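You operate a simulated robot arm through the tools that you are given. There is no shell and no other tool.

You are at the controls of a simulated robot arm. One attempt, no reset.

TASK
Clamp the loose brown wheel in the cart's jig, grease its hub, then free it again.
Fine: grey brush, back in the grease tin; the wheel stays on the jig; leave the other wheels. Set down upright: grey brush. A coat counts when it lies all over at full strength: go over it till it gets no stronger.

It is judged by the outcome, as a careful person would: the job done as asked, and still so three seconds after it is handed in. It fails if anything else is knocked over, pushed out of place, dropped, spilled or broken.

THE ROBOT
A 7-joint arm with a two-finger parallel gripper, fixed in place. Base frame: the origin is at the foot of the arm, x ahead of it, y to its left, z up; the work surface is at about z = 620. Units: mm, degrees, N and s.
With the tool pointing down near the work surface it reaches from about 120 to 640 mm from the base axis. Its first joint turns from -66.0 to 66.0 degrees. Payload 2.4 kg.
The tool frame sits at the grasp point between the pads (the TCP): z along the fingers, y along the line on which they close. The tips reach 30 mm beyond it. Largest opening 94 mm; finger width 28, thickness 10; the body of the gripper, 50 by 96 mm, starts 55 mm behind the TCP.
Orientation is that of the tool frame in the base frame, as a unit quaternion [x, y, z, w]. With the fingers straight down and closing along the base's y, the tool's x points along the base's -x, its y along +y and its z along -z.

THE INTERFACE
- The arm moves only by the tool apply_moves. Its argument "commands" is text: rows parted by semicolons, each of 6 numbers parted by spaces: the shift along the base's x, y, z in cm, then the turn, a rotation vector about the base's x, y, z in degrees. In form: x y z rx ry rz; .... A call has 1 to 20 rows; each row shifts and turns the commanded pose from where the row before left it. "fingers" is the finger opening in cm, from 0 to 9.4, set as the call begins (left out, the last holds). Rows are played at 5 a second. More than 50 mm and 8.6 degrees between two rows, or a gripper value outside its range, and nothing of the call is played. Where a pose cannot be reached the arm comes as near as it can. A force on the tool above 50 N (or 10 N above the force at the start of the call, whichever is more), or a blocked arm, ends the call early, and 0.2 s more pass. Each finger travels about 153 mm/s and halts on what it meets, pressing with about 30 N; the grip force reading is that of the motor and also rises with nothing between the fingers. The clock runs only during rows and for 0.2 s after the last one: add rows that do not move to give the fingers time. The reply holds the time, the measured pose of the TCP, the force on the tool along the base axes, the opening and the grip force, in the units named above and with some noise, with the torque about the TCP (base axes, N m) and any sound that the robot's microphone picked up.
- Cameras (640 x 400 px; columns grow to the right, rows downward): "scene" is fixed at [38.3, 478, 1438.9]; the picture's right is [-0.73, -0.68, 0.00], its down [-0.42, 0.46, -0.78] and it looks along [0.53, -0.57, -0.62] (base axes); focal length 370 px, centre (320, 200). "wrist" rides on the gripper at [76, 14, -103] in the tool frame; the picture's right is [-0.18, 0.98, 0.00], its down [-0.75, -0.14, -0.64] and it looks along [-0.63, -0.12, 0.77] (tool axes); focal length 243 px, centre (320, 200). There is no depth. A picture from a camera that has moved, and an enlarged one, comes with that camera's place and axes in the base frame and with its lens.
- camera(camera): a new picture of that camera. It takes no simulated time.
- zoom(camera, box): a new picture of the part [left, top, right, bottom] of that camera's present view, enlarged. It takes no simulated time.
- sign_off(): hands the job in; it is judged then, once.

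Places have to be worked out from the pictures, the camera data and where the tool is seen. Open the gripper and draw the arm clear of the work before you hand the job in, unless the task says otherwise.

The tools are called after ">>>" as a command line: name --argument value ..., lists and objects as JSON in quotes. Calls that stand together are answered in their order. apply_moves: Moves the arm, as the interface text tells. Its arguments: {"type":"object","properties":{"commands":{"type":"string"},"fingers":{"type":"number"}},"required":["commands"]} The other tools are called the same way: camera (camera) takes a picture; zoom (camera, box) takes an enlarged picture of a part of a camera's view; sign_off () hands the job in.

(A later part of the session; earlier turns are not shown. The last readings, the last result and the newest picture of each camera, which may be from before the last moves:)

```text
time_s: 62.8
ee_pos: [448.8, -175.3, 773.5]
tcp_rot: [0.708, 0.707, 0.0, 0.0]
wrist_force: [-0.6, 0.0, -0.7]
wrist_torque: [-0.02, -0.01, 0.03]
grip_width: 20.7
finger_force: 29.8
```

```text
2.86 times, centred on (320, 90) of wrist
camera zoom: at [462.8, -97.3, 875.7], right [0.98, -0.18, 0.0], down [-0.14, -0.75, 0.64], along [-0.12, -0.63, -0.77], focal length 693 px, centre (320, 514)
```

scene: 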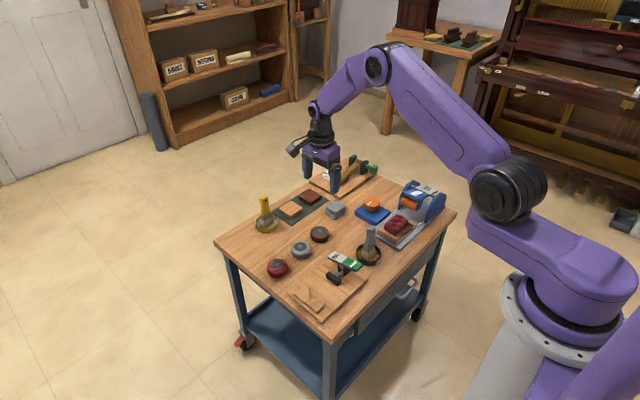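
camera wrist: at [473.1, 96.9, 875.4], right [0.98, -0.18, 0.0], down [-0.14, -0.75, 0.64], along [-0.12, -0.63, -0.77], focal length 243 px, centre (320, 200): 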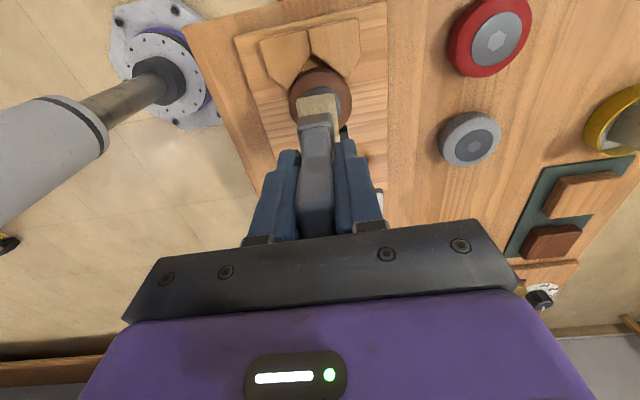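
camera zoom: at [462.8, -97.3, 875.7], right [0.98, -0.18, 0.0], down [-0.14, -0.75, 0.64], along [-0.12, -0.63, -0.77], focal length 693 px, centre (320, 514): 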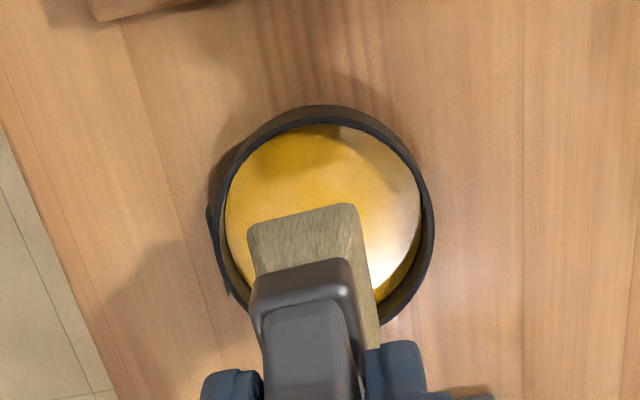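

The hub is untouched so far and the tin is undisturbed. I lower the brush into the grease, slowly near the bottom.

>>> apply_moves --commands "0 0 -2.0 0 0 0; 0 0 -2.0 0 0 0; 0 0 -1.2 0 0 0; 0 0 -0.6 0 0 0; 0 0 -0.3 0 0 0; 0 0 0 0 0 0; 0 0 0 0 0 0"

>>> zoom --camera "scene" --box '[345, 225, 395, 275]'

```text
time_s: 64.4
ee_pos: [448.8, -173.7, 712.6]
tcp_rot: [0.707, 0.707, 0.001, 0.001]
wrist_force: [0.6, 0.6, -1.0]
wrist_torque: [0.01, 0.0, -0.03]
grip_width: 20.4
finger_force: 30.2
```

```text
8.00 times, centred on (370, 250) of scene
camera zoom: at [38.3, 478.0, 1438.9], right [-0.73, -0.68, 0.0], down [-0.42, 0.46, -0.78], along [0.53, -0.57, -0.62], focal length 2961 px, centre (-80, -200)
```

zoom: 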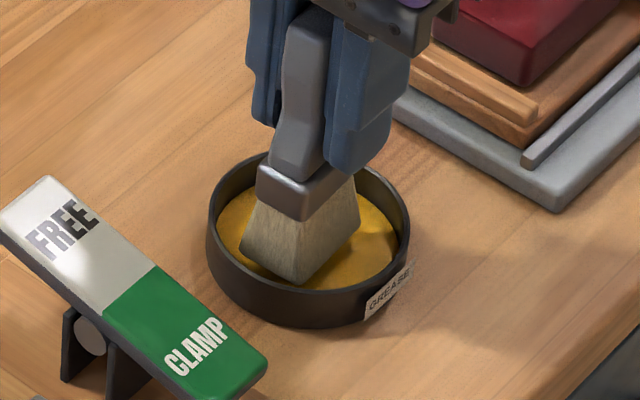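

>>> apply_moves --commands "0 0 -0.1 0 0 0; 0 0 -0.1 0 0 0; 0 0 0 0 0 0"

>>> apply_moves --commands "0 0 -0.1 0 0 0; 0 0 0 0 0 0"

>>> apply_moves --commands "0 0 -0.1 0 0 0; 0 0 0 0 0 0"

```text
time_s: 65.2
ee_pos: [448.5, -171.7, 711.7]
tcp_rot: [0.707, 0.707, 0.001, 0.0]
wrist_force: [-0.2, 0.0, -1.4]
wrist_torque: [-0.03, -0.02, 0.03]
grip_width: 20.4
finger_force: 29.9
```

```text
time_s: 65.8
ee_pos: [450.0, -172.6, 710.7]
tcp_rot: [0.707, 0.707, 0.001, -0.001]
wrist_force: [-0.1, 0.4, -0.7]
wrist_torque: [-0.04, 0.0, 0.02]
grip_width: 20.5
finger_force: 29.8
```

```text
time_s: 66.4
ee_pos: [448.6, -172.8, 709.6]
tcp_rot: [0.707, 0.708, -0.001, 0.0]
wrist_force: [0.5, -0.2, -1.4]
wrist_torque: [0.02, 0.04, 0.0]
grip_width: 20.4
finger_force: 29.8
```

>>> apply_moves --commands "0 0 -0.06 0 0 0; 0 0 0 0 0 0"

>>> apply_moves --commands "0 0 -0.06 0 0 0; 0 0 0 0 0 0"

>>> zoom --camera "scene" --box '[345, 225, 395, 275]'

```text
time_s: 67.0
ee_pos: [450.4, -173.9, 708.6]
tcp_rot: [0.707, 0.707, 0.001, 0.001]
wrist_force: [0.2, 0.4, -1.2]
wrist_torque: [-0.01, -0.01, 0.01]
grip_width: 20.2
finger_force: 30.0
```

```text
time_s: 67.6
ee_pos: [449.0, -173.2, 707.3]
tcp_rot: [0.707, 0.707, 0.0, 0.0]
wrist_force: [-0.3, 0.2, -1.1]
wrist_torque: [0.0, 0.0, -0.02]
grip_width: 20.7
finger_force: 29.8
```

```text
8.00 times, centred on (370, 250) of scene
camera zoom: at [38.3, 478.0, 1438.9], right [-0.73, -0.68, 0.0], down [-0.42, 0.46, -0.78], along [0.53, -0.57, -0.62], focal length 2961 px, centre (-80, -200)
```

zoom: 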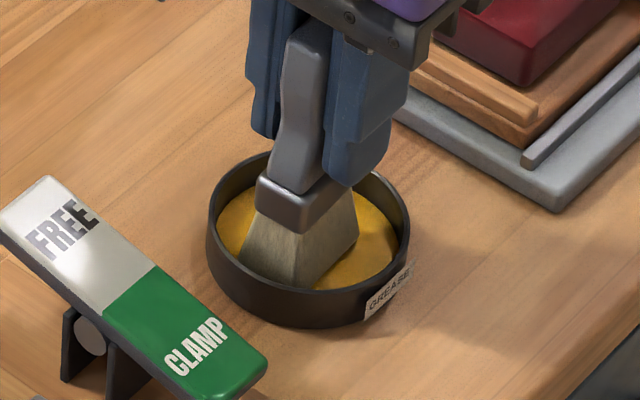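

>>> apply_moves --commands "0 0 -0.05 0 0 0; 0 0 0 0 0 0"

>>> apply_moves --commands "0 0 -0.05 0 0 0; 0 0 0 0 0 0"

>>> apply_moves --commands "0 0 -0.05 0 0 0; 0 0 0 0 0 0"

```text
time_s: 68.2
ee_pos: [449.8, -173.4, 707.9]
tcp_rot: [0.708, 0.706, 0.0, 0.0]
wrist_force: [-0.5, 0.4, 6.7]
wrist_torque: [0.14, 0.08, 0.01]
grip_width: 20.3
finger_force: 29.6
```

```text
time_s: 68.8
ee_pos: [448.7, -174.7, 706.6]
tcp_rot: [0.707, 0.707, 0.001, 0.0]
wrist_force: [-3.8, 1.9, 28.0]
wrist_torque: [0.4, 0.19, -0.01]
grip_width: 20.6
finger_force: 29.6
```

```text
time_s: 69.4
ee_pos: [450.5, -173.9, 705.2]
tcp_rot: [0.708, 0.707, 0.0, 0.001]
wrist_force: [-2.0, -3.3, 27.7]
wrist_torque: [0.1, 0.19, 0.09]
grip_width: 20.7
finger_force: 30.3
```

The brush has reached the tin's floor. I ease up a little, stir a few millimetres in the grease, then lift and look at the bristles.

>>> apply_moves --commands "0 0 0.15 0 0 0; 0.3 0.2 0 0 0 0; -0.3 0.2 0 0 0 0; -0.3 -0.2 0 0 0 0; 0.3 -0.2 0 0 0 0; 0 0 0 0 0 0; 0 0 1.0 0 0 0; 0 0 2.0 0 0 0; 0 0 2.0 0 0 0; 0 0 2.0 0 0 0; 0 0 0 0 0 0; 0 0 0 0 0 0"

>>> zoom --camera "scene" --box '[340, 205, 400, 275]'

>>> zoom --camera "wrist" --box '[250, 20, 390, 160]'

```text
time_s: 72.0
ee_pos: [449.2, -173.3, 776.9]
tcp_rot: [0.707, 0.707, 0.0, 0.0]
wrist_force: [0.3, -0.2, -1.0]
wrist_torque: [-0.01, -0.04, 0.02]
grip_width: 20.5
finger_force: 30.2
```

```text
5.71 times, centred on (370, 240) of scene
camera zoom: at [38.3, 478.0, 1438.9], right [-0.73, -0.68, 0.0], down [-0.42, 0.46, -0.78], along [0.53, -0.57, -0.62], focal length 2115 px, centre (34, -29)
```

zoom: 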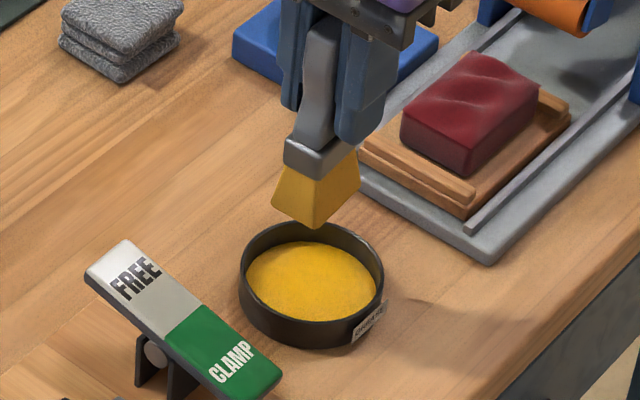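

```text
2.86 times, centred on (320, 90) of wrist
camera zoom: at [462.6, -97.0, 879.0], right [0.98, -0.18, 0.0], down [-0.14, -0.75, 0.64], along [-0.12, -0.63, -0.77], focal length 693 px, centre (320, 514)
```

zoom: 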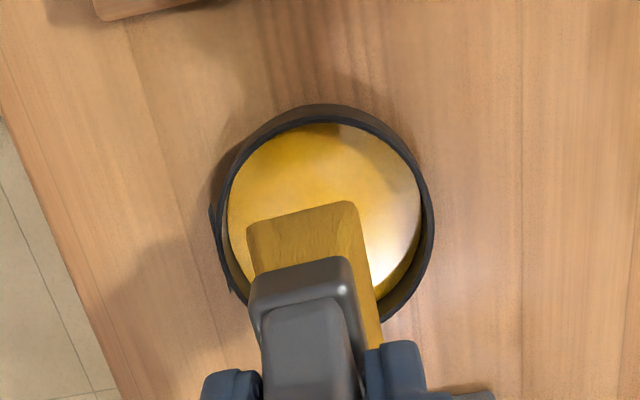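

The bristles are now yellow with grease. I carry the brush back over the hub (lifting first to clear the lever).

>>> apply_moves --commands "0 0 1.5 0 0 0; 0 0 2.0 0 0 0; 0.1 1.2 0 0 0 0; 0.1 2.4 0 0 0 0; 0.15 3.1 0 0 0 0; 0.15 3.1 0 0 0 0; 0.15 3.1 0 0 0 0; 0.13 3.0 0 0 0 0; 0.1 2.4 0 0 0 0; 0.05 1.2 0 0 0 0; 0 0 -2.0 0 0 0; 0 0 -2.0 0 0 0; 0 0 -1.5 0 0 0; 0 0 0 0 0 0; 0 0 0 0 0 0"

>>> zoom --camera "scene" --box '[300, 235, 370, 315]'

>>> zoom --camera "wrist" --box '[240, 20, 390, 160]'

```text
time_s: 75.2
ee_pos: [458.0, 20.1, 757.4]
tcp_rot: [0.707, 0.707, 0.0, 0.0]
wrist_force: [0.4, 0.7, -1.5]
wrist_torque: [0.03, 0.01, -0.03]
grip_width: 20.5
finger_force: 30.0
```

```text
5.00 times, centred on (335, 275) of scene
camera zoom: at [38.3, 478.0, 1438.9], right [-0.73, -0.68, 0.0], down [-0.42, 0.46, -0.78], along [0.53, -0.57, -0.62], focal length 1851 px, centre (245, -175)
```

zoom: 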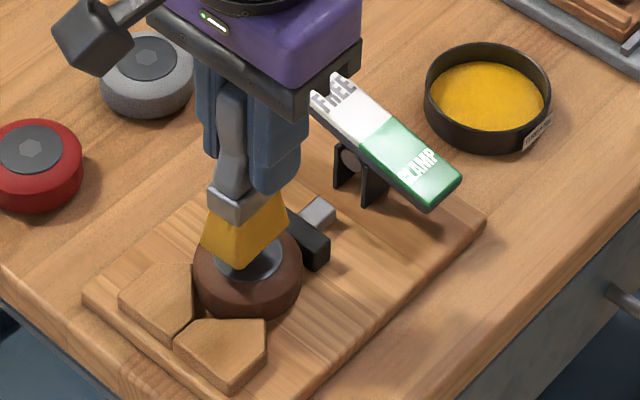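

```text
2.86 times, centred on (315, 90) of wrist
camera zoom: at [472.4, 97.3, 859.4], right [0.98, -0.18, 0.0], down [-0.14, -0.75, 0.64], along [-0.12, -0.63, -0.77], focal length 693 px, centre (334, 514)
```

zoom: 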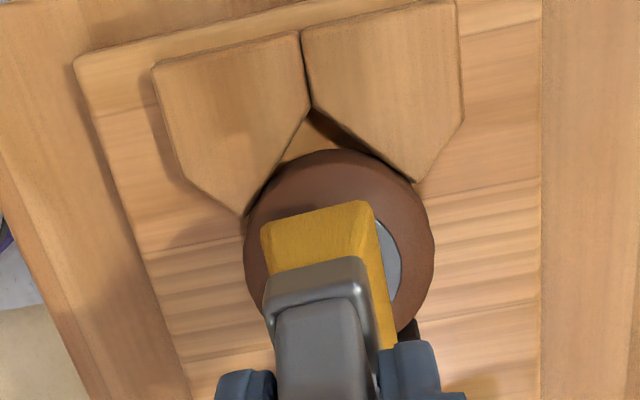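

Bristles are right over the hub. I lower to near contact and then step gently.

>>> apply_moves --commands "0 0 -0.7 0 0 0; 0 0 -0.5 0 0 0; 0 0 -0.2 0 0 0; 0 0 0 0 0 0; 0 0 0 0 0 0"

>>> apply_moves --commands "0 0 -0.1 0 0 0; 0 0 0 0 0 0"

>>> apply_moves --commands "0 0 -0.07 0 0 0; 0 0 0 0 0 0"

>>> apply_moves --commands "0 0 -0.06 0 0 0; 0 0 0 0 0 0"

```text
time_s: 76.4
ee_pos: [458.4, 20.5, 742.2]
tcp_rot: [0.707, 0.707, 0.001, 0.0]
wrist_force: [-0.2, 0.1, -0.8]
wrist_torque: [0.01, 0.02, -0.01]
grip_width: 20.5
finger_force: 30.0
```

```text
time_s: 77.0
ee_pos: [458.6, 21.0, 741.9]
tcp_rot: [0.707, 0.707, 0.001, 0.0]
wrist_force: [-0.1, 0.2, -1.3]
wrist_torque: [-0.01, -0.01, -0.02]
grip_width: 20.5
finger_force: 29.8
```

```text
time_s: 77.6
ee_pos: [457.3, 21.4, 741.2]
tcp_rot: [0.707, 0.708, 0.0, 0.0]
wrist_force: [0.3, 0.0, -0.8]
wrist_torque: [-0.02, 0.0, 0.0]
grip_width: 20.3
finger_force: 29.6
```

```text
time_s: 78.2
ee_pos: [457.6, 22.5, 741.0]
tcp_rot: [0.707, 0.707, 0.0, 0.0]
wrist_force: [0.7, 0.4, -0.7]
wrist_torque: [0.02, -0.02, 0.02]
grip_width: 20.6
finger_force: 30.2
```

>>> apply_moves --commands "0 0 -0.05 0 0 0; 0 0 0 0 0 0"

>>> apply_moves --commands "0 0 -0.05 0 0 0; 0 0 0 0 0 0"

>>> zoom --camera "scene" --box '[310, 265, 350, 305]'

```text
time_s: 78.8
ee_pos: [458.6, 22.2, 739.8]
tcp_rot: [0.707, 0.708, -0.001, 0.0]
wrist_force: [-0.2, 0.5, -1.1]
wrist_torque: [0.01, 0.02, -0.02]
grip_width: 20.5
finger_force: 29.8
```

```text
time_s: 79.4
ee_pos: [458.3, 22.1, 740.1]
tcp_rot: [0.707, 0.707, 0.0, 0.001]
wrist_force: [-0.2, -0.2, -1.1]
wrist_torque: [-0.02, -0.04, 0.01]
grip_width: 20.3
finger_force: 30.0
```

```text
10.00 times, centred on (330, 285) of scene
camera zoom: at [38.3, 478.0, 1438.9], right [-0.73, -0.68, 0.0], down [-0.42, 0.46, -0.78], along [0.53, -0.57, -0.62], focal length 3701 px, centre (220, -650)
```

zoom: 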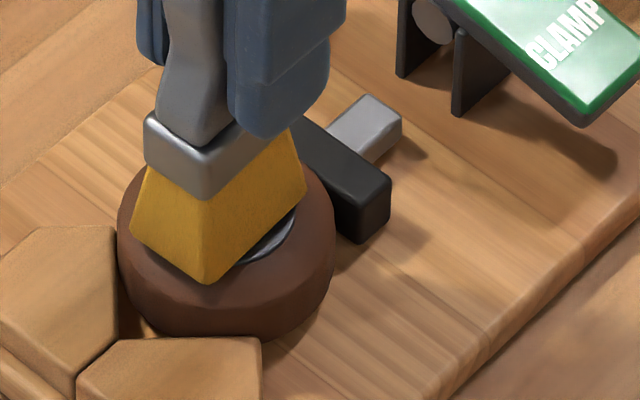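

>>> apply_moves --commands "0 0 -0.05 0 0 0; 0 0 0 0 0 0"

>>> apply_moves --commands "0 0 -0.04 0 0 0; 0 0 0 0 0 0"

```text
time_s: 80.0
ee_pos: [457.8, 20.4, 739.8]
tcp_rot: [0.707, 0.707, 0.001, 0.001]
wrist_force: [0.1, -0.3, -0.6]
wrist_torque: [0.03, -0.01, 0.02]
grip_width: 20.4
finger_force: 30.0
```

```text
time_s: 80.6
ee_pos: [458.7, 21.4, 739.1]
tcp_rot: [0.707, 0.707, 0.001, 0.0]
wrist_force: [-1.0, 0.1, 7.9]
wrist_torque: [0.0, 0.02, 0.05]
grip_width: 20.5
finger_force: 30.0
```

Light contact, ~8 N. I sweep ±7 mm in x over the hub and look.

>>> apply_moves --commands "0.25 0 0 0 0 0; 0.25 0 0 0 0 0; 0.2 0 0 0 0 0; -0.25 0 0 0 0 0; -0.25 0 0 0 0 0; -0.2 0 0 0 0 0; -0.25 0 0 0 0 0; -0.25 0 0 0 0 0; -0.2 0 0 0 0 0; 0 0 0 0 0 0"

>>> zoom --camera "wrist" --box '[250, 60, 390, 180]'

>>> zoom --camera "scene" --box '[310, 265, 350, 305]'

```text
time_s: 82.8
ee_pos: [451.1, 20.8, 739.4]
tcp_rot: [0.707, 0.707, 0.001, 0.0]
wrist_force: [0.9, 0.0, -0.7]
wrist_torque: [-0.04, -0.01, 0.01]
grip_width: 20.5
finger_force: 30.1
```

```text
3.33 times, centred on (320, 120) of wrist
camera zoom: at [465.2, 97.8, 841.0], right [0.98, -0.18, 0.0], down [-0.14, -0.75, 0.64], along [-0.12, -0.63, -0.77], focal length 809 px, centre (320, 467)
```

zoom: 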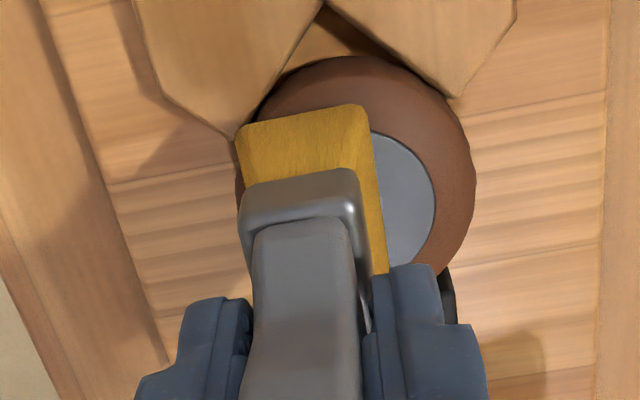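

```text
10.00 times, centred on (330, 285) of scene
camera zoom: at [38.3, 478.0, 1438.9], right [-0.73, -0.68, 0.0], down [-0.42, 0.46, -0.78], along [0.53, -0.57, -0.62], focal length 3701 px, centre (220, -650)
```

zoom: 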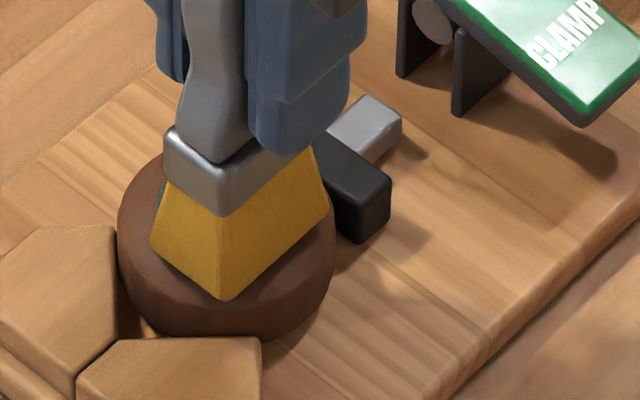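

I can't see clear grease on the exposed part. I lift and move aside to view the whole hub.

>>> apply_moves --commands "0 0 1.0 0 0 0; 0 0 2.0 0 0 0; 0 -2.0 1.0 0 0 0; 0 -2.5 0 0 0 0; 0 -2.5 0 0 0 0; 0 0 0 0 0 0"

>>> zoom --camera "scene" --box '[315, 270, 350, 305]'

>>> zoom --camera "wrist" --box '[240, 0, 390, 120]'

>>> zoom --camera "scene" --box '[320, 215, 380, 275]'

```text
time_s: 84.2
ee_pos: [451.4, -48.9, 779.6]
tcp_rot: [0.707, 0.707, 0.0, 0.0]
wrist_force: [0.6, 0.1, -0.9]
wrist_torque: [-0.02, -0.02, 0.01]
grip_width: 20.3
finger_force: 30.3
```

```text
11.43 times, centred on (332, 288) of scene
camera zoom: at [38.3, 478.0, 1438.9], right [-0.73, -0.68, 0.0], down [-0.42, 0.46, -0.78], along [0.53, -0.57, -0.62], focal length 4230 px, centre (177, -800)
```

zoom: 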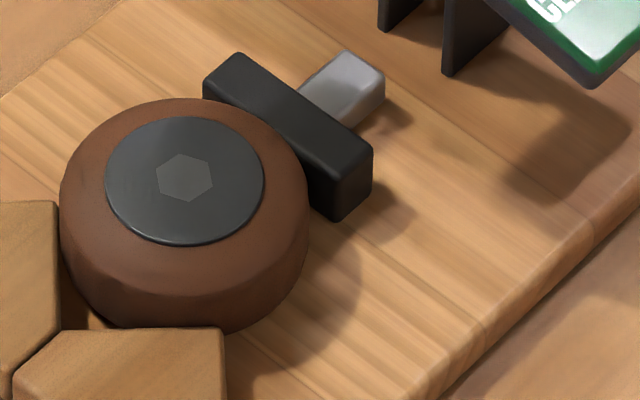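

```text
3.33 times, centred on (315, 60) of wrist
camera zoom: at [465.6, 27.2, 881.2], right [0.98, -0.18, 0.0], down [-0.14, -0.75, 0.64], along [-0.12, -0.63, -0.77], focal length 809 px, centre (337, 667)
```

zoom: 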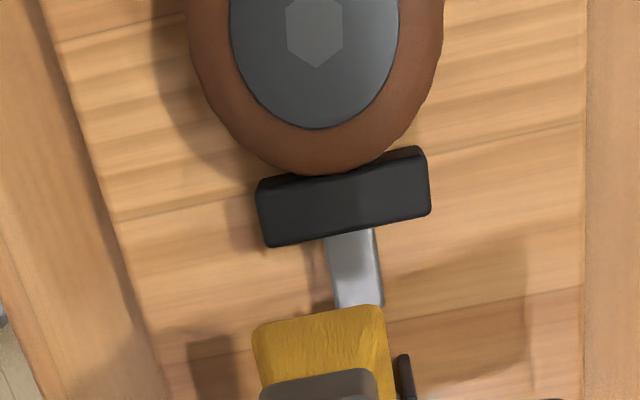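

```text
6.67 times, centred on (350, 245) of scene
camera zoom: at [38.3, 478.0, 1438.9], right [-0.73, -0.68, 0.0], down [-0.42, 0.46, -0.78], along [0.53, -0.57, -0.62], focal length 2467 px, centre (120, -100)
```

zoom: 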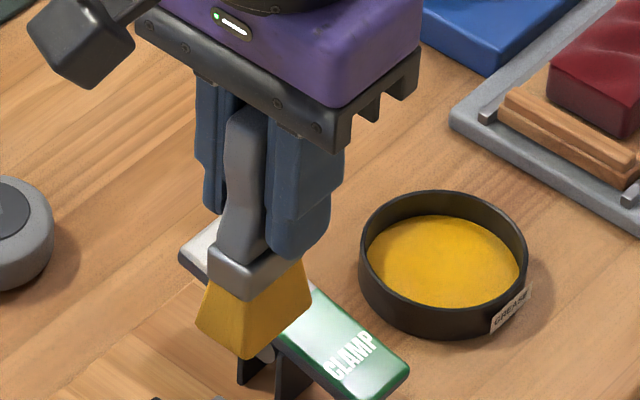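

>>> zoom --camera "scene" --box '[322, 275, 342, 295]'

>>> zoom --camera "scene" --box '[290, 240, 312, 260]'

>>> zoom --camera "scene" --box '[267, 258, 289, 278]'

```text
16.00 times, centred on (332, 285) of scene
camera zoom: at [38.3, 478.0, 1438.9], right [-0.73, -0.68, 0.0], down [-0.42, 0.46, -0.78], along [0.53, -0.57, -0.62], focal length 5922 px, centre (128, -1160)
```

zoom: 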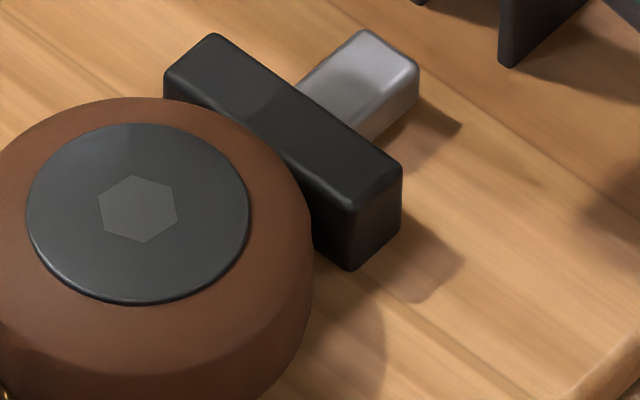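

```text
16.00 times, centred on (301, 250) of scene
camera zoom: at [38.3, 478.0, 1438.9], right [-0.73, -0.68, 0.0], down [-0.42, 0.46, -0.78], along [0.53, -0.57, -0.62], focal length 5922 px, centre (624, -600)
```

zoom: 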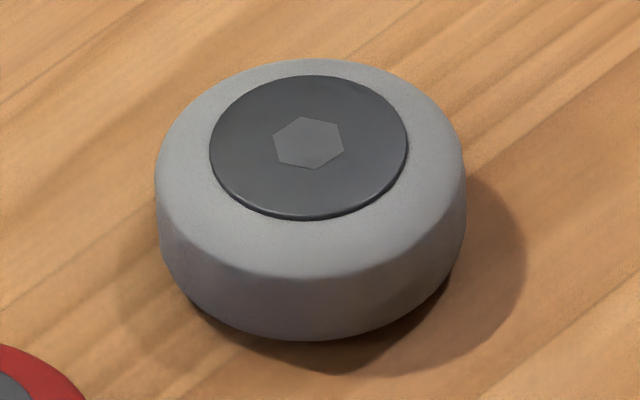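

```text
16.00 times, centred on (278, 268) of scene
camera zoom: at [38.3, 478.0, 1438.9], right [-0.73, -0.68, 0.0], down [-0.42, 0.46, -0.78], along [0.53, -0.57, -0.62], focal length 5922 px, centre (992, -888)
```

zoom: 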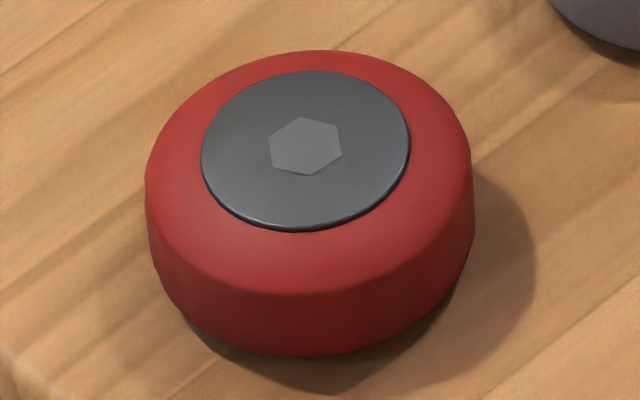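

The hub is a slightly raised disc and still looks bare (perhaps the faintest tint). I'll go back, re-establish contact and do the strokes stepwise while monitoring that contact is really kept.

>>> apply_moves --commands "0.25 2.5 0 0 0 0; 0.25 2.5 0 0 0 0; 0.2 2.0 -1.0 0 0 0; 0 0 -1.5 0 0 0; 0 0 -1.0 0 0 0; 0 0 -0.3 0 0 0; 0 0 -0.15 0 0 0; 0 0 0 0 0 0"

>>> apply_moves --commands "0 0 -0.06 0 0 0; 0 0 0 0 0 0"

>>> apply_moves --commands "0 0 -0.05 0 0 0; 0 0 0 0 0 0"

```text
time_s: 86.0
ee_pos: [458.8, 22.5, 740.1]
tcp_rot: [0.707, 0.707, 0.001, 0.0]
wrist_force: [0.5, -0.3, -1.5]
wrist_torque: [0.03, -0.01, 0.01]
grip_width: 20.5
finger_force: 30.4
```

```text
time_s: 86.6
ee_pos: [458.3, 21.8, 738.7]
tcp_rot: [0.707, 0.707, 0.001, 0.001]
wrist_force: [0.2, 0.5, 3.5]
wrist_torque: [-0.03, 0.09, -0.01]
grip_width: 20.5
finger_force: 29.9
```

```text
time_s: 87.2
ee_pos: [458.3, 21.3, 738.1]
tcp_rot: [0.707, 0.707, 0.001, 0.002]
wrist_force: [-3.0, 1.0, 22.5]
wrist_torque: [0.04, 0.16, -0.01]
grip_width: 20.7
finger_force: 29.8
```

>>> apply_moves --commands "0 0 0.02 0 0 0; 0.15 0 0 0 0 0; 0.15 0 0 0 0 0"

>>> apply_moves --commands "-0.15 0 0 0 0 0; -0.15 0 0 0 0 0"

>>> apply_moves --commands "-0.15 0 0 0 0 0; -0.15 0 0 0 0 0"

>>> zoom --camera "scene" --box '[315, 265, 350, 305]'

>>> zoom --camera "wrist" --box '[280, 70, 390, 160]'

```text
time_s: 88.0
ee_pos: [460.5, 22.3, 738.0]
tcp_rot: [0.707, 0.707, -0.001, -0.001]
wrist_force: [-5.5, 1.1, 24.5]
wrist_torque: [0.02, 0.5, 0.01]
grip_width: 20.8
finger_force: 30.2
```

```text
time_s: 88.6
ee_pos: [459.0, 21.6, 739.8]
tcp_rot: [0.707, 0.708, 0.001, 0.0]
wrist_force: [1.0, 4.2, 7.1]
wrist_torque: [0.31, -0.12, 0.0]
grip_width: 20.5
finger_force: 30.4
```

```text
time_s: 89.2
ee_pos: [454.9, 21.6, 737.0]
tcp_rot: [0.707, 0.707, 0.001, 0.001]
wrist_force: [2.8, 0.4, 2.5]
wrist_torque: [0.01, -0.29, 0.01]
grip_width: 20.2
finger_force: 29.8
```

```text
10.00 times, centred on (332, 285) of scene
camera zoom: at [38.3, 478.0, 1438.9], right [-0.73, -0.68, 0.0], down [-0.42, 0.46, -0.78], along [0.53, -0.57, -0.62], focal length 3701 px, centre (195, -650)
```

zoom: 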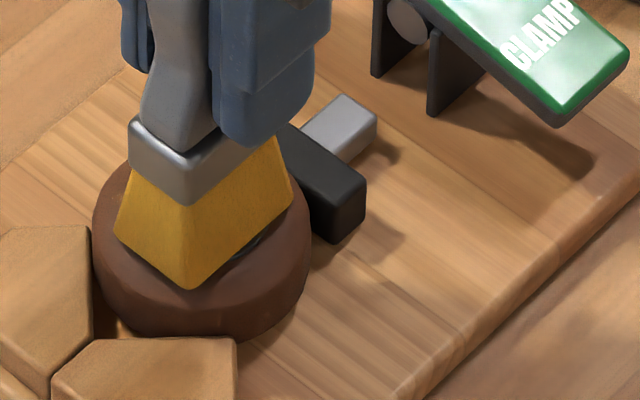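

```text
4.44 times, centred on (335, 115) of wrist
camera zoom: at [469.3, 97.1, 840.6], right [0.98, -0.18, 0.0], down [-0.14, -0.75, 0.64], along [-0.12, -0.63, -0.77], focal length 1078 px, centre (253, 578)
```

zoom: 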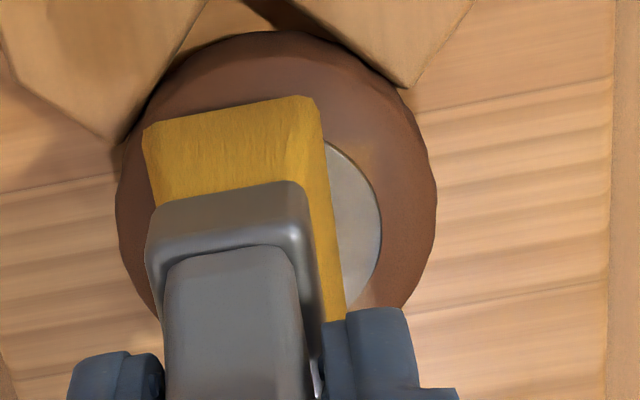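

The exposed hub part now shows a slight warm tint, so grease builds up gradually with real contact. I continue with a longer series of strokes at light pressure.

>>> apply_moves --commands "0 0 -0.03 0 0 0; 0.2 0 0 0 0 0; 0.2 0 0 0 0 0; 0.2 0 0 0 0 0; 0.2 0 0 0 0 0; -0.2 0 0 0 0 0; -0.2 0 0 0 0 0; -0.2 0 0 0 0 0; -0.2 0 0 0 0 0; -0.2 0 0 0 0 0; -0.2 0 0 0 0 0; 0.2 0 0 0 0 0; 0.2 0 0 0 0 0; 0.2 0 0 0 0 0; 0.2 0 0 0 0 0; -0.2 0 0 0 0 0; -0.2 0 0 0 0 0; -0.2 0 0 0 0 0"

>>> zoom --camera "wrist" --box '[280, 70, 390, 160]'

>>> zoom --camera "scene" --box '[315, 265, 350, 305]'

```text
time_s: 93.0
ee_pos: [453.3, 21.3, 738.3]
tcp_rot: [0.707, 0.707, 0.001, 0.001]
wrist_force: [0.5, -0.3, -0.8]
wrist_torque: [-0.01, 0.0, -0.05]
grip_width: 20.4
finger_force: 29.7
```

```text
4.44 times, centred on (335, 115) of wrist
camera zoom: at [467.4, 97.6, 840.5], right [0.98, -0.18, 0.0], down [-0.14, -0.75, 0.64], along [-0.12, -0.63, -0.77], focal length 1078 px, centre (253, 578)
```

zoom: 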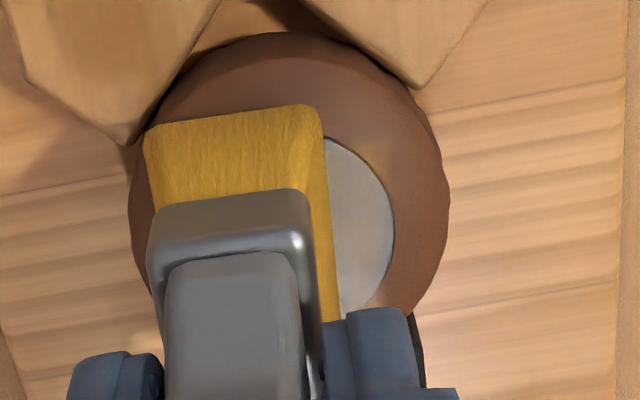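

```text
10.00 times, centred on (332, 285) of scene
camera zoom: at [38.3, 478.0, 1438.9], right [-0.73, -0.68, 0.0], down [-0.42, 0.46, -0.78], along [0.53, -0.57, -0.62], focal length 3701 px, centre (195, -650)
```

zoom: 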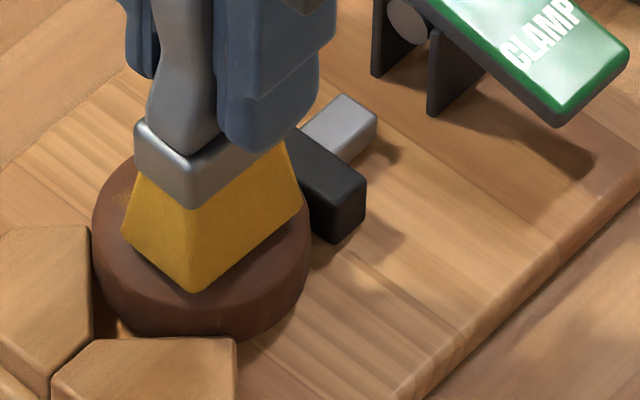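

The strokes let the brush ride up slightly in the grip, so contact faded. I re-establish it and continue, with shorter strokes and small corrections.

>>> apply_moves --commands "0.25 0 0 0 0 0; 0.25 0 -0.04 0 0 0; 0 0 0 0 0 0"

>>> apply_moves --commands "0 0 -0.04 0 0 0; 0 0 0 0 0 0"

```text
time_s: 93.8
ee_pos: [458.0, 21.3, 738.0]
tcp_rot: [0.707, 0.707, 0.001, 0.0]
wrist_force: [-0.4, -0.8, 0.8]
wrist_torque: [0.0, -0.01, -0.01]
grip_width: 20.3
finger_force: 30.0
```

```text
time_s: 94.4
ee_pos: [459.4, 22.9, 738.2]
tcp_rot: [0.707, 0.707, -0.001, 0.0]
wrist_force: [-2.2, 2.4, 6.1]
wrist_torque: [0.23, 0.13, 0.03]
grip_width: 20.7
finger_force: 30.1
```

>>> apply_moves --commands "0.2 0 0 0 0 0; 0.2 0 0 0 0 0; -0.2 0 0 0 0 0; -0.2 0 0 0 0 0; -0.2 0 -0.01 0 0 0; -0.2 0 0 0 0 0; -0.2 0 -0.01 0 0 0; 0.2 0 0 0 0 0; 0.2 0 0 0 0 0; 0.2 0 0 0 0 0; 0.2 0 -0.01 0 0 0"

>>> apply_moves --commands "0.2 0 0 0 0 0; -0.2 0 0 0 0 0; -0.2 0 0 0 0 0; -0.2 0 0 0 0 0; -0.2 0 0 0 0 0"

>>> zoom --camera "wrist" --box '[280, 70, 390, 160]'

```text
time_s: 96.8
ee_pos: [457.1, 22.5, 738.1]
tcp_rot: [0.707, 0.708, -0.002, -0.003]
wrist_force: [-15.5, 1.3, 24.3]
wrist_torque: [0.14, 1.24, 0.0]
grip_width: 21.3
finger_force: 30.1
```

```text
time_s: 98.0
ee_pos: [455.5, 20.8, 738.3]
tcp_rot: [0.707, 0.707, 0.003, 0.002]
wrist_force: [1.0, 1.1, 2.2]
wrist_torque: [0.13, -0.02, -0.02]
grip_width: 20.5
finger_force: 30.2
```

```text
4.44 times, centred on (335, 115) of wrist
camera zoom: at [469.7, 97.4, 839.3], right [0.98, -0.18, 0.01], down [-0.15, -0.75, 0.64], along [-0.11, -0.63, -0.77], focal length 1078 px, centre (253, 578)
```

zoom: 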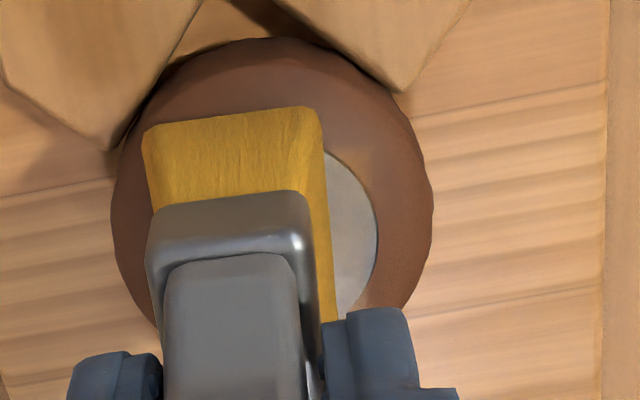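

I lift briefly to judge the actual coat on the hub.

>>> apply_moves --commands "0 0 1.0 0 0 0; 0 0 2.0 0 0 0; 0 -2.5 1.0 0 0 0; 0 -2.5 0 0 0 0; 0 -1.5 0 0 0 0; 0 0 0 0 0 0"

>>> zoom --camera "scene" --box '[318, 270, 346, 300]'

>>> zoom --camera "scene" --box '[320, 225, 370, 285]'

```text
time_s: 99.4
ee_pos: [453.7, -43.4, 776.8]
tcp_rot: [0.708, 0.707, 0.0, 0.0]
wrist_force: [0.8, 1.0, -1.4]
wrist_torque: [-0.01, 0.01, 0.0]
grip_width: 20.3
finger_force: 30.1
```

```text
13.33 times, centred on (332, 285) of scene
camera zoom: at [38.3, 478.0, 1438.9], right [-0.73, -0.68, 0.0], down [-0.42, 0.46, -0.78], along [0.53, -0.57, -0.62], focal length 4935 px, centre (160, -933)
```

zoom: 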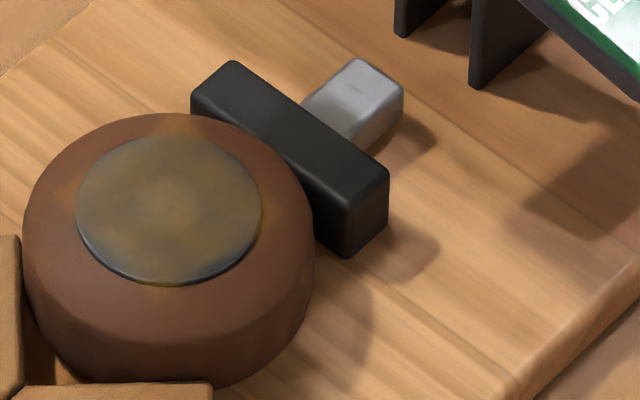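

```text
6.67 times, centred on (345, 255) of scene
camera zoom: at [38.3, 478.0, 1438.9], right [-0.73, -0.68, 0.0], down [-0.42, 0.46, -0.78], along [0.53, -0.57, -0.62], focal length 2467 px, centre (153, -167)
```

zoom: 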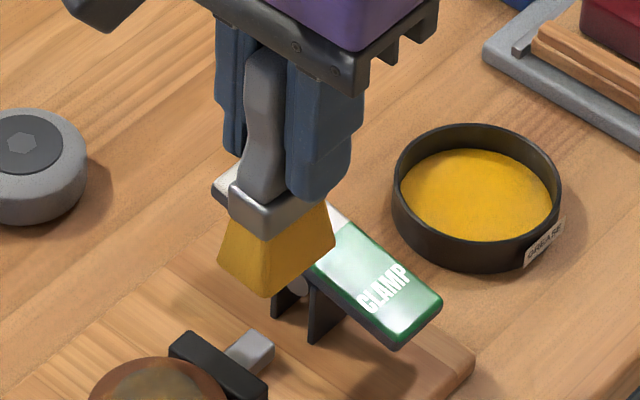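

Now it's clear: a partial grease coat covers the hub, weaker near the rim. The method works, so I return and keep going with wider coverage.

>>> apply_moves --commands "0.2 2.5 0 0 0 0; 0.2 2.5 0 0 0 0; 0 1.5 -1.0 0 0 0; 0 0 -1.5 0 0 0; 0 0 -1.0 0 0 0; 0 0 -0.3 0 0 0; 0 0 -0.15 0 0 0; 0 0 0 0 0 0"

>>> apply_moves --commands "0 0 -0.05 0 0 0; 0 0 0 0 0 0"

>>> apply_moves --commands "0 0 -0.04 0 0 0; 0 0 0 0 0 0"

```text
time_s: 101.2
ee_pos: [458.4, 21.6, 737.0]
tcp_rot: [0.707, 0.707, 0.001, 0.0]
wrist_force: [0.0, -1.2, -0.4]
wrist_torque: [-0.02, -0.01, -0.01]
grip_width: 20.4
finger_force: 29.8
```

```text
time_s: 101.8
ee_pos: [458.4, 21.6, 736.3]
tcp_rot: [0.707, 0.708, 0.0, 0.0]
wrist_force: [0.2, 0.1, -0.6]
wrist_torque: [0.02, 0.0, 0.04]
grip_width: 20.7
finger_force: 29.8
```

```text
time_s: 102.4
ee_pos: [458.6, 21.6, 736.1]
tcp_rot: [0.708, 0.707, 0.0, 0.0]
wrist_force: [-2.5, 0.6, 13.6]
wrist_torque: [0.04, 0.19, -0.01]
grip_width: 20.5
finger_force: 30.0
```

>>> apply_moves --commands "-0.2 0 -0.01 0 0 0; -0.2 0 0 0 0 0; -0.2 0 0 0 0 0; 0 0.3 0 0 0 0; 0.2 0 0.01 0 0 0; 0.2 0 0 0 0 0; 0.2 0 0 0 0 0; 0.2 0 0 0 0 0; 0.2 0 0 0 0 0; 0.2 0 0 0 0 0; 0 -0.3 0 0 0 0; -0.2 0 -0.01 0 0 0; -0.2 0 0 0 0 0; -0.2 0 0 0 0 0"

>>> apply_moves --commands "0 0 -0.03 0 0 0; 0 0 0 0 0 0"

```text
time_s: 104.4
ee_pos: [455.8, 25.2, 736.6]
tcp_rot: [0.707, 0.707, -0.006, -0.006]
wrist_force: [-5.9, -0.8, 15.9]
wrist_torque: [-0.05, 0.3, 0.01]
grip_width: 20.6
finger_force: 29.9
stopped in row 10: the force on the tool passed its limit at 53 N (the readings are from after the stop); the commanded pose is now the measured one
```

```text
time_s: 105.0
ee_pos: [457.3, 24.1, 736.5]
tcp_rot: [0.707, 0.707, -0.006, -0.005]
wrist_force: [-8.5, 0.0, 34.4]
wrist_torque: [-0.09, 0.5, -0.06]
grip_width: 20.6
finger_force: 29.7
```

The brush edge caught on the hub's rim during the +x stroke and the call stopped; the commanded pose was reset with a slight tilt. I lift clear first, read the pose, and correct.

>>> apply_moves --commands "0 0 0.3 0 0 0; 0 0 0.7 0 0 0; 0 0 1.0 0 0 0; 0 0 0 0 0 0; 0 0 0 0 0 0"

>>> apply_moves --commands "0 0 0 0 0 0"

>>> apply_moves --commands "0 0 0 0 0 0"

>>> zoom --camera "scene" --box '[310, 245, 350, 305]'

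>>> camera --camera "wrist"

```text
time_s: 106.2
ee_pos: [457.6, 25.4, 756.7]
tcp_rot: [0.707, 0.707, -0.005, -0.005]
wrist_force: [0.0, -0.3, -0.3]
wrist_torque: [0.03, 0.0, -0.04]
grip_width: 20.3
finger_force: 30.0
```

```text
time_s: 106.6
ee_pos: [458.2, 24.5, 756.2]
tcp_rot: [0.707, 0.707, -0.005, -0.005]
wrist_force: [0.6, -0.5, -1.0]
wrist_torque: [-0.03, 0.01, 0.03]
grip_width: 20.6
finger_force: 29.8
```

```text
time_s: 107.0
ee_pos: [458.3, 25.0, 755.6]
tcp_rot: [0.707, 0.707, -0.004, -0.005]
wrist_force: [0.3, -0.4, -0.9]
wrist_torque: [-0.02, 0.0, -0.03]
grip_width: 20.5
finger_force: 30.0
```

```text
6.67 times, centred on (330, 275) of scene
camera zoom: at [38.3, 478.0, 1438.9], right [-0.73, -0.68, 0.0], down [-0.42, 0.46, -0.78], along [0.53, -0.57, -0.62], focal length 2467 px, centre (253, -300)
```

zoom: 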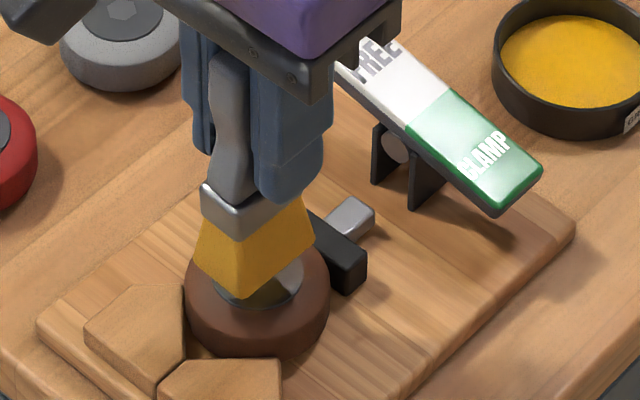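

```text
taken
camera wrist: at [473.0, 101.0, 857.7], right [0.98, -0.18, -0.01], down [-0.13, -0.75, 0.64], along [-0.13, -0.63, -0.77], focal length 243 px, centre (320, 200)
```

wrist: 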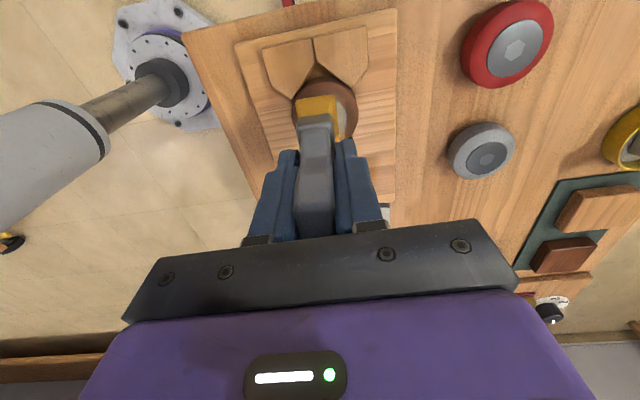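

The brush is fine. I square the tool up again (−0.8° about y) and shift 3 mm back in y to the hub centre, then check.

>>> apply_moves --commands "0 -0.3 0 0 -0.78 0; 0 0 0 0 0 0; 0 0 0 0 0 0"

>>> apply_moves --commands "0 0 0 0 0 0"

>>> zoom --camera "wrist" --box '[250, 40, 390, 160]'

>>> zoom --camera "scene" --box '[315, 250, 350, 300]'

```text
time_s: 107.8
ee_pos: [457.9, 22.1, 754.6]
tcp_rot: [0.706, 0.708, 0.0, -0.001]
wrist_force: [-0.3, 0.0, -1.1]
wrist_torque: [0.0, -0.01, 0.01]
grip_width: 20.7
finger_force: 29.7
```

```text
time_s: 108.2
ee_pos: [458.1, 22.0, 756.5]
tcp_rot: [0.707, 0.707, 0.0, 0.0]
wrist_force: [-0.7, -0.9, -1.2]
wrist_torque: [0.02, 0.03, 0.03]
grip_width: 20.7
finger_force: 30.0
```

```text
3.33 times, centred on (320, 100) of wrist
camera zoom: at [471.8, 97.9, 858.2], right [0.98, -0.18, 0.0], down [-0.14, -0.75, 0.64], along [-0.12, -0.63, -0.77], focal length 809 px, centre (320, 533)
```

zoom: 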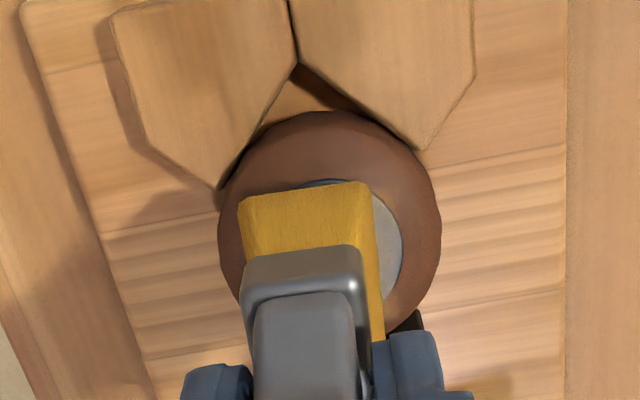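

```text
8.00 times, centred on (332, 275) of scene
camera zoom: at [38.3, 478.0, 1438.9], right [-0.73, -0.68, 0.0], down [-0.42, 0.46, -0.78], along [0.53, -0.57, -0.62], focal length 2961 px, centre (220, -400)
```

zoom: 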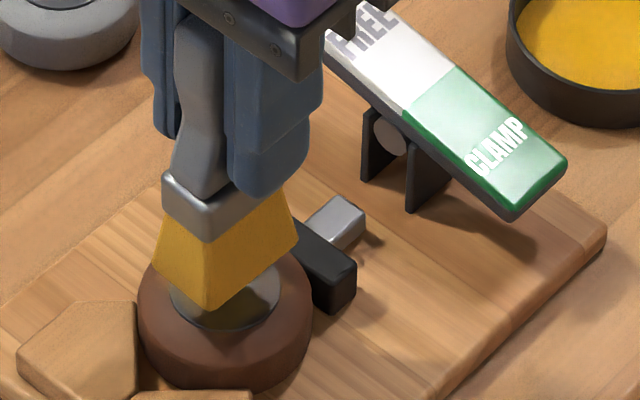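

>>> apply_moves --commands "0 0 -0.9 0 0 0; 0 0 -0.7 0 0 0; 0 0 -0.3 0 0 0; 0 0 0 0 0 0; 0 0 0 0 0 0"

>>> apply_moves --commands "0 0 -0.05 0 0 0; 0 0 0 0 0 0"

>>> apply_moves --commands "0 0 -0.04 0 0 0; 0 0 0 0 0 0"

```text
time_s: 109.4
ee_pos: [457.4, 20.5, 737.4]
tcp_rot: [0.707, 0.707, 0.0, 0.0]
wrist_force: [-1.3, 0.3, 7.7]
wrist_torque: [0.02, 0.08, -0.01]
grip_width: 20.2
finger_force: 30.2
```

```text
time_s: 110.0
ee_pos: [457.7, 21.8, 736.9]
tcp_rot: [0.707, 0.707, 0.0, 0.0]
wrist_force: [-3.1, 0.0, 19.5]
wrist_torque: [-0.04, 0.16, 0.0]
grip_width: 20.3
finger_force: 30.0
```

```text
time_s: 110.6
ee_pos: [457.1, 22.4, 737.2]
tcp_rot: [0.707, 0.707, 0.0, 0.0]
wrist_force: [-4.1, 0.7, 36.9]
wrist_torque: [0.07, 0.29, 0.0]
grip_width: 20.3
finger_force: 29.8
```

Contact again (37 N is too firm). I ease up to a light ~12 N and make strokes with checks in between.

>>> apply_moves --commands "0 0 0.06 0 0 0; -0.15 0 0 0 0 0; -0.15 0 0 0 0 0"

>>> apply_moves --commands "0.15 0 0 0 0 0; 0.15 0 0 0 0 0"

>>> apply_moves --commands "0.15 0 0 0 0 0; 0.15 0 0 0 0 0"

```text
time_s: 111.4
ee_pos: [457.7, 21.5, 737.7]
tcp_rot: [0.707, 0.707, 0.002, 0.002]
wrist_force: [7.9, 2.3, 19.8]
wrist_torque: [0.15, -0.67, -0.01]
grip_width: 20.4
finger_force: 30.1
```

```text
time_s: 112.0
ee_pos: [457.7, 21.2, 736.8]
tcp_rot: [0.707, 0.708, 0.0, 0.0]
wrist_force: [4.7, 3.9, 22.6]
wrist_torque: [0.26, -0.44, 0.02]
grip_width: 20.8
finger_force: 29.9
```

```text
time_s: 112.6
ee_pos: [457.6, 22.1, 736.7]
tcp_rot: [0.707, 0.707, -0.003, -0.003]
wrist_force: [-8.7, 0.5, 41.8]
wrist_torque: [0.03, 0.53, 0.01]
grip_width: 20.3
finger_force: 30.3
```

The tip is sticking rather than sliding (measured x barely changes), so the pressure is too high. I ease off to a few newtons and stroke with larger amplitude.

>>> apply_moves --commands "0 0 0.05 0 0 0; 0 0 0.03 0 0 0; 0 0 0 0 0 0"

>>> apply_moves --commands "-0.2 0 0 0 0 0; -0.2 0 0 0 0 0; -0.2 0 0 0 0 0"

>>> apply_moves --commands "-0.2 0 0 0 0 0; -0.2 0 0 0 0 0"

```text
time_s: 113.4
ee_pos: [459.1, 21.6, 736.8]
tcp_rot: [0.708, 0.707, -0.002, -0.001]
wrist_force: [-10.0, 0.1, 10.9]
wrist_torque: [-0.02, 0.73, -0.01]
grip_width: 20.7
finger_force: 30.4
```

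```text
time_s: 114.2
ee_pos: [454.3, 22.7, 738.2]
tcp_rot: [0.706, 0.708, 0.0, 0.0]
wrist_force: [0.2, 0.6, -0.5]
wrist_torque: [0.04, 0.02, 0.02]
grip_width: 20.5
finger_force: 30.6
```

```text
time_s: 114.8
ee_pos: [448.7, 22.2, 738.1]
tcp_rot: [0.707, 0.707, 0.0, -0.001]
wrist_force: [-0.7, -0.3, -0.9]
wrist_torque: [0.0, -0.01, -0.01]
grip_width: 20.4
finger_force: 30.6
```

>>> apply_moves --commands "0.2 0 0 0 0 0; 0.2 0 0 0 0 0; 0 0 -0.05 0 0 0; 0 0 0 0 0 0"

>>> apply_moves --commands "0 0 -0.03 0 0 0; 0 0 0 0 0 0"

>>> apply_moves --commands "0.2 0 0 0 0 0; 0.2 0 0 0 0 0; 0.2 0 0 0 0 0"

>>> apply_moves --commands "0.2 0 0 0 0 0; 0.2 0 0 0 0 0"

```text
time_s: 115.8
ee_pos: [454.0, 21.6, 736.0]
tcp_rot: [0.707, 0.707, -0.001, 0.0]
wrist_force: [-2.0, 1.2, 5.6]
wrist_torque: [0.07, 0.09, -0.05]
grip_width: 20.4
finger_force: 29.3
```

```text
time_s: 116.4
ee_pos: [453.9, 21.4, 737.1]
tcp_rot: [0.708, 0.707, 0.0, 0.0]
wrist_force: [-2.9, 2.1, 14.4]
wrist_torque: [0.19, 0.17, 0.04]
grip_width: 20.9
finger_force: 30.5
```

```text
time_s: 117.2
ee_pos: [456.3, 21.2, 736.9]
tcp_rot: [0.707, 0.707, -0.005, -0.004]
wrist_force: [-6.1, -0.4, 16.8]
wrist_torque: [-0.03, 0.38, -0.01]
grip_width: 20.4
finger_force: 30.2
stopped in row 3: the force on the tool passed its limit at 51 N (the readings are from after the stop); the commanded pose is now the measured one
```

```text
time_s: 117.8
ee_pos: [458.1, 21.2, 735.8]
tcp_rot: [0.706, 0.708, -0.006, -0.007]
wrist_force: [-19.5, -3.9, 44.5]
wrist_torque: [-0.27, 1.38, -0.01]
grip_width: 21.0
finger_force: 30.3
```

Strokes toward +x self-jam (arm pitch compliance), while -x strokes slide freely. I lift, square up again, and from now on only drag toward -x, lifting for the return.

>>> apply_moves --commands "0 0 0.5 0 0 0; 0 0 0.5 0 0 0; 0 0 0 0 0 0; 0 0 0 0 0 0"

>>> apply_moves --commands "0 0 0 0 0 0"

>>> apply_moves --commands "0 0 0 0 0 0"

>>> apply_moves --commands "0 0 0 0 0 0"

>>> zoom --camera "scene" --box '[315, 250, 350, 300]'

```text
time_s: 118.8
ee_pos: [461.1, 21.9, 747.0]
tcp_rot: [0.707, 0.707, -0.003, -0.003]
wrist_force: [-0.9, -0.9, -1.1]
wrist_torque: [0.0, -0.01, 0.0]
grip_width: 20.5
finger_force: 29.1
```

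```text
time_s: 119.2
ee_pos: [460.0, 21.7, 746.5]
tcp_rot: [0.707, 0.707, -0.004, -0.004]
wrist_force: [-0.5, -0.2, -0.7]
wrist_torque: [-0.02, 0.01, -0.02]
grip_width: 20.5
finger_force: 30.5
```

```text
time_s: 119.6
ee_pos: [460.2, 21.7, 746.2]
tcp_rot: [0.708, 0.707, -0.004, -0.004]
wrist_force: [-0.2, -0.3, -0.9]
wrist_torque: [0.01, -0.01, -0.03]
grip_width: 20.6
finger_force: 30.1
```

```text
time_s: 120.0
ee_pos: [460.9, 21.9, 746.6]
tcp_rot: [0.707, 0.707, -0.004, -0.003]
wrist_force: [0.1, 0.4, -1.6]
wrist_torque: [-0.03, 0.02, 0.03]
grip_width: 20.5
finger_force: 30.2
```

```text
8.00 times, centred on (332, 275) of scene
camera zoom: at [38.3, 478.0, 1438.9], right [-0.73, -0.68, 0.0], down [-0.42, 0.46, -0.78], along [0.53, -0.57, -0.62], focal length 2961 px, centre (220, -400)
```

zoom: 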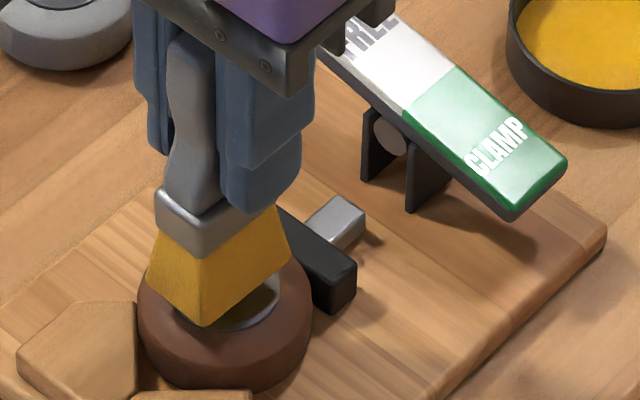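

>>> apply_moves --commands "0.2 0 0 0 -0.61 0; 0.25 0 0 0 0 0; 0 0 -0.5 0 0 0; 0 0 -0.3 0 0 0; 0 0 0 0 0 0; 0 0 0 0 0 0"

>>> apply_moves --commands "0 0 -0.05 0 0 0; 0 0 0 0 0 0"

>>> apply_moves --commands "0 0 -0.05 0 0 0; 0 0 0 0 0 0"

```text
time_s: 121.4
ee_pos: [464.8, 22.3, 738.6]
tcp_rot: [0.707, 0.707, 0.001, 0.0]
wrist_force: [-0.1, -0.5, -1.2]
wrist_torque: [-0.01, 0.01, -0.01]
grip_width: 20.5
finger_force: 29.8
```

```text
time_s: 122.0
ee_pos: [464.6, 21.5, 737.7]
tcp_rot: [0.707, 0.707, 0.001, 0.001]
wrist_force: [-0.7, -0.2, -0.9]
wrist_torque: [-0.01, 0.0, 0.01]
grip_width: 20.7
finger_force: 30.5
```

```text
time_s: 122.6
ee_pos: [465.7, 21.1, 737.1]
tcp_rot: [0.707, 0.707, 0.0, 0.0]
wrist_force: [-0.7, 0.1, -2.3]
wrist_torque: [-0.02, 0.0, -0.02]
grip_width: 20.5
finger_force: 30.2
```

>>> apply_moves --commands "0 0 -0.05 0 0 0; 0 0 0 0 0 0"

>>> apply_moves --commands "0 0 -0.05 0 0 0; 0 0 0 0 0 0"

```text
time_s: 123.2
ee_pos: [464.1, 21.6, 736.2]
tcp_rot: [0.707, 0.707, 0.001, 0.0]
wrist_force: [-1.0, -1.4, 6.3]
wrist_torque: [-0.07, 0.08, -0.02]
grip_width: 20.2
finger_force: 29.9
```

```text
time_s: 123.8
ee_pos: [465.0, 22.5, 736.7]
tcp_rot: [0.707, 0.707, 0.0, 0.001]
wrist_force: [-3.0, -2.5, 25.4]
wrist_torque: [-0.09, 0.42, 0.02]
grip_width: 20.5
finger_force: 30.3
```

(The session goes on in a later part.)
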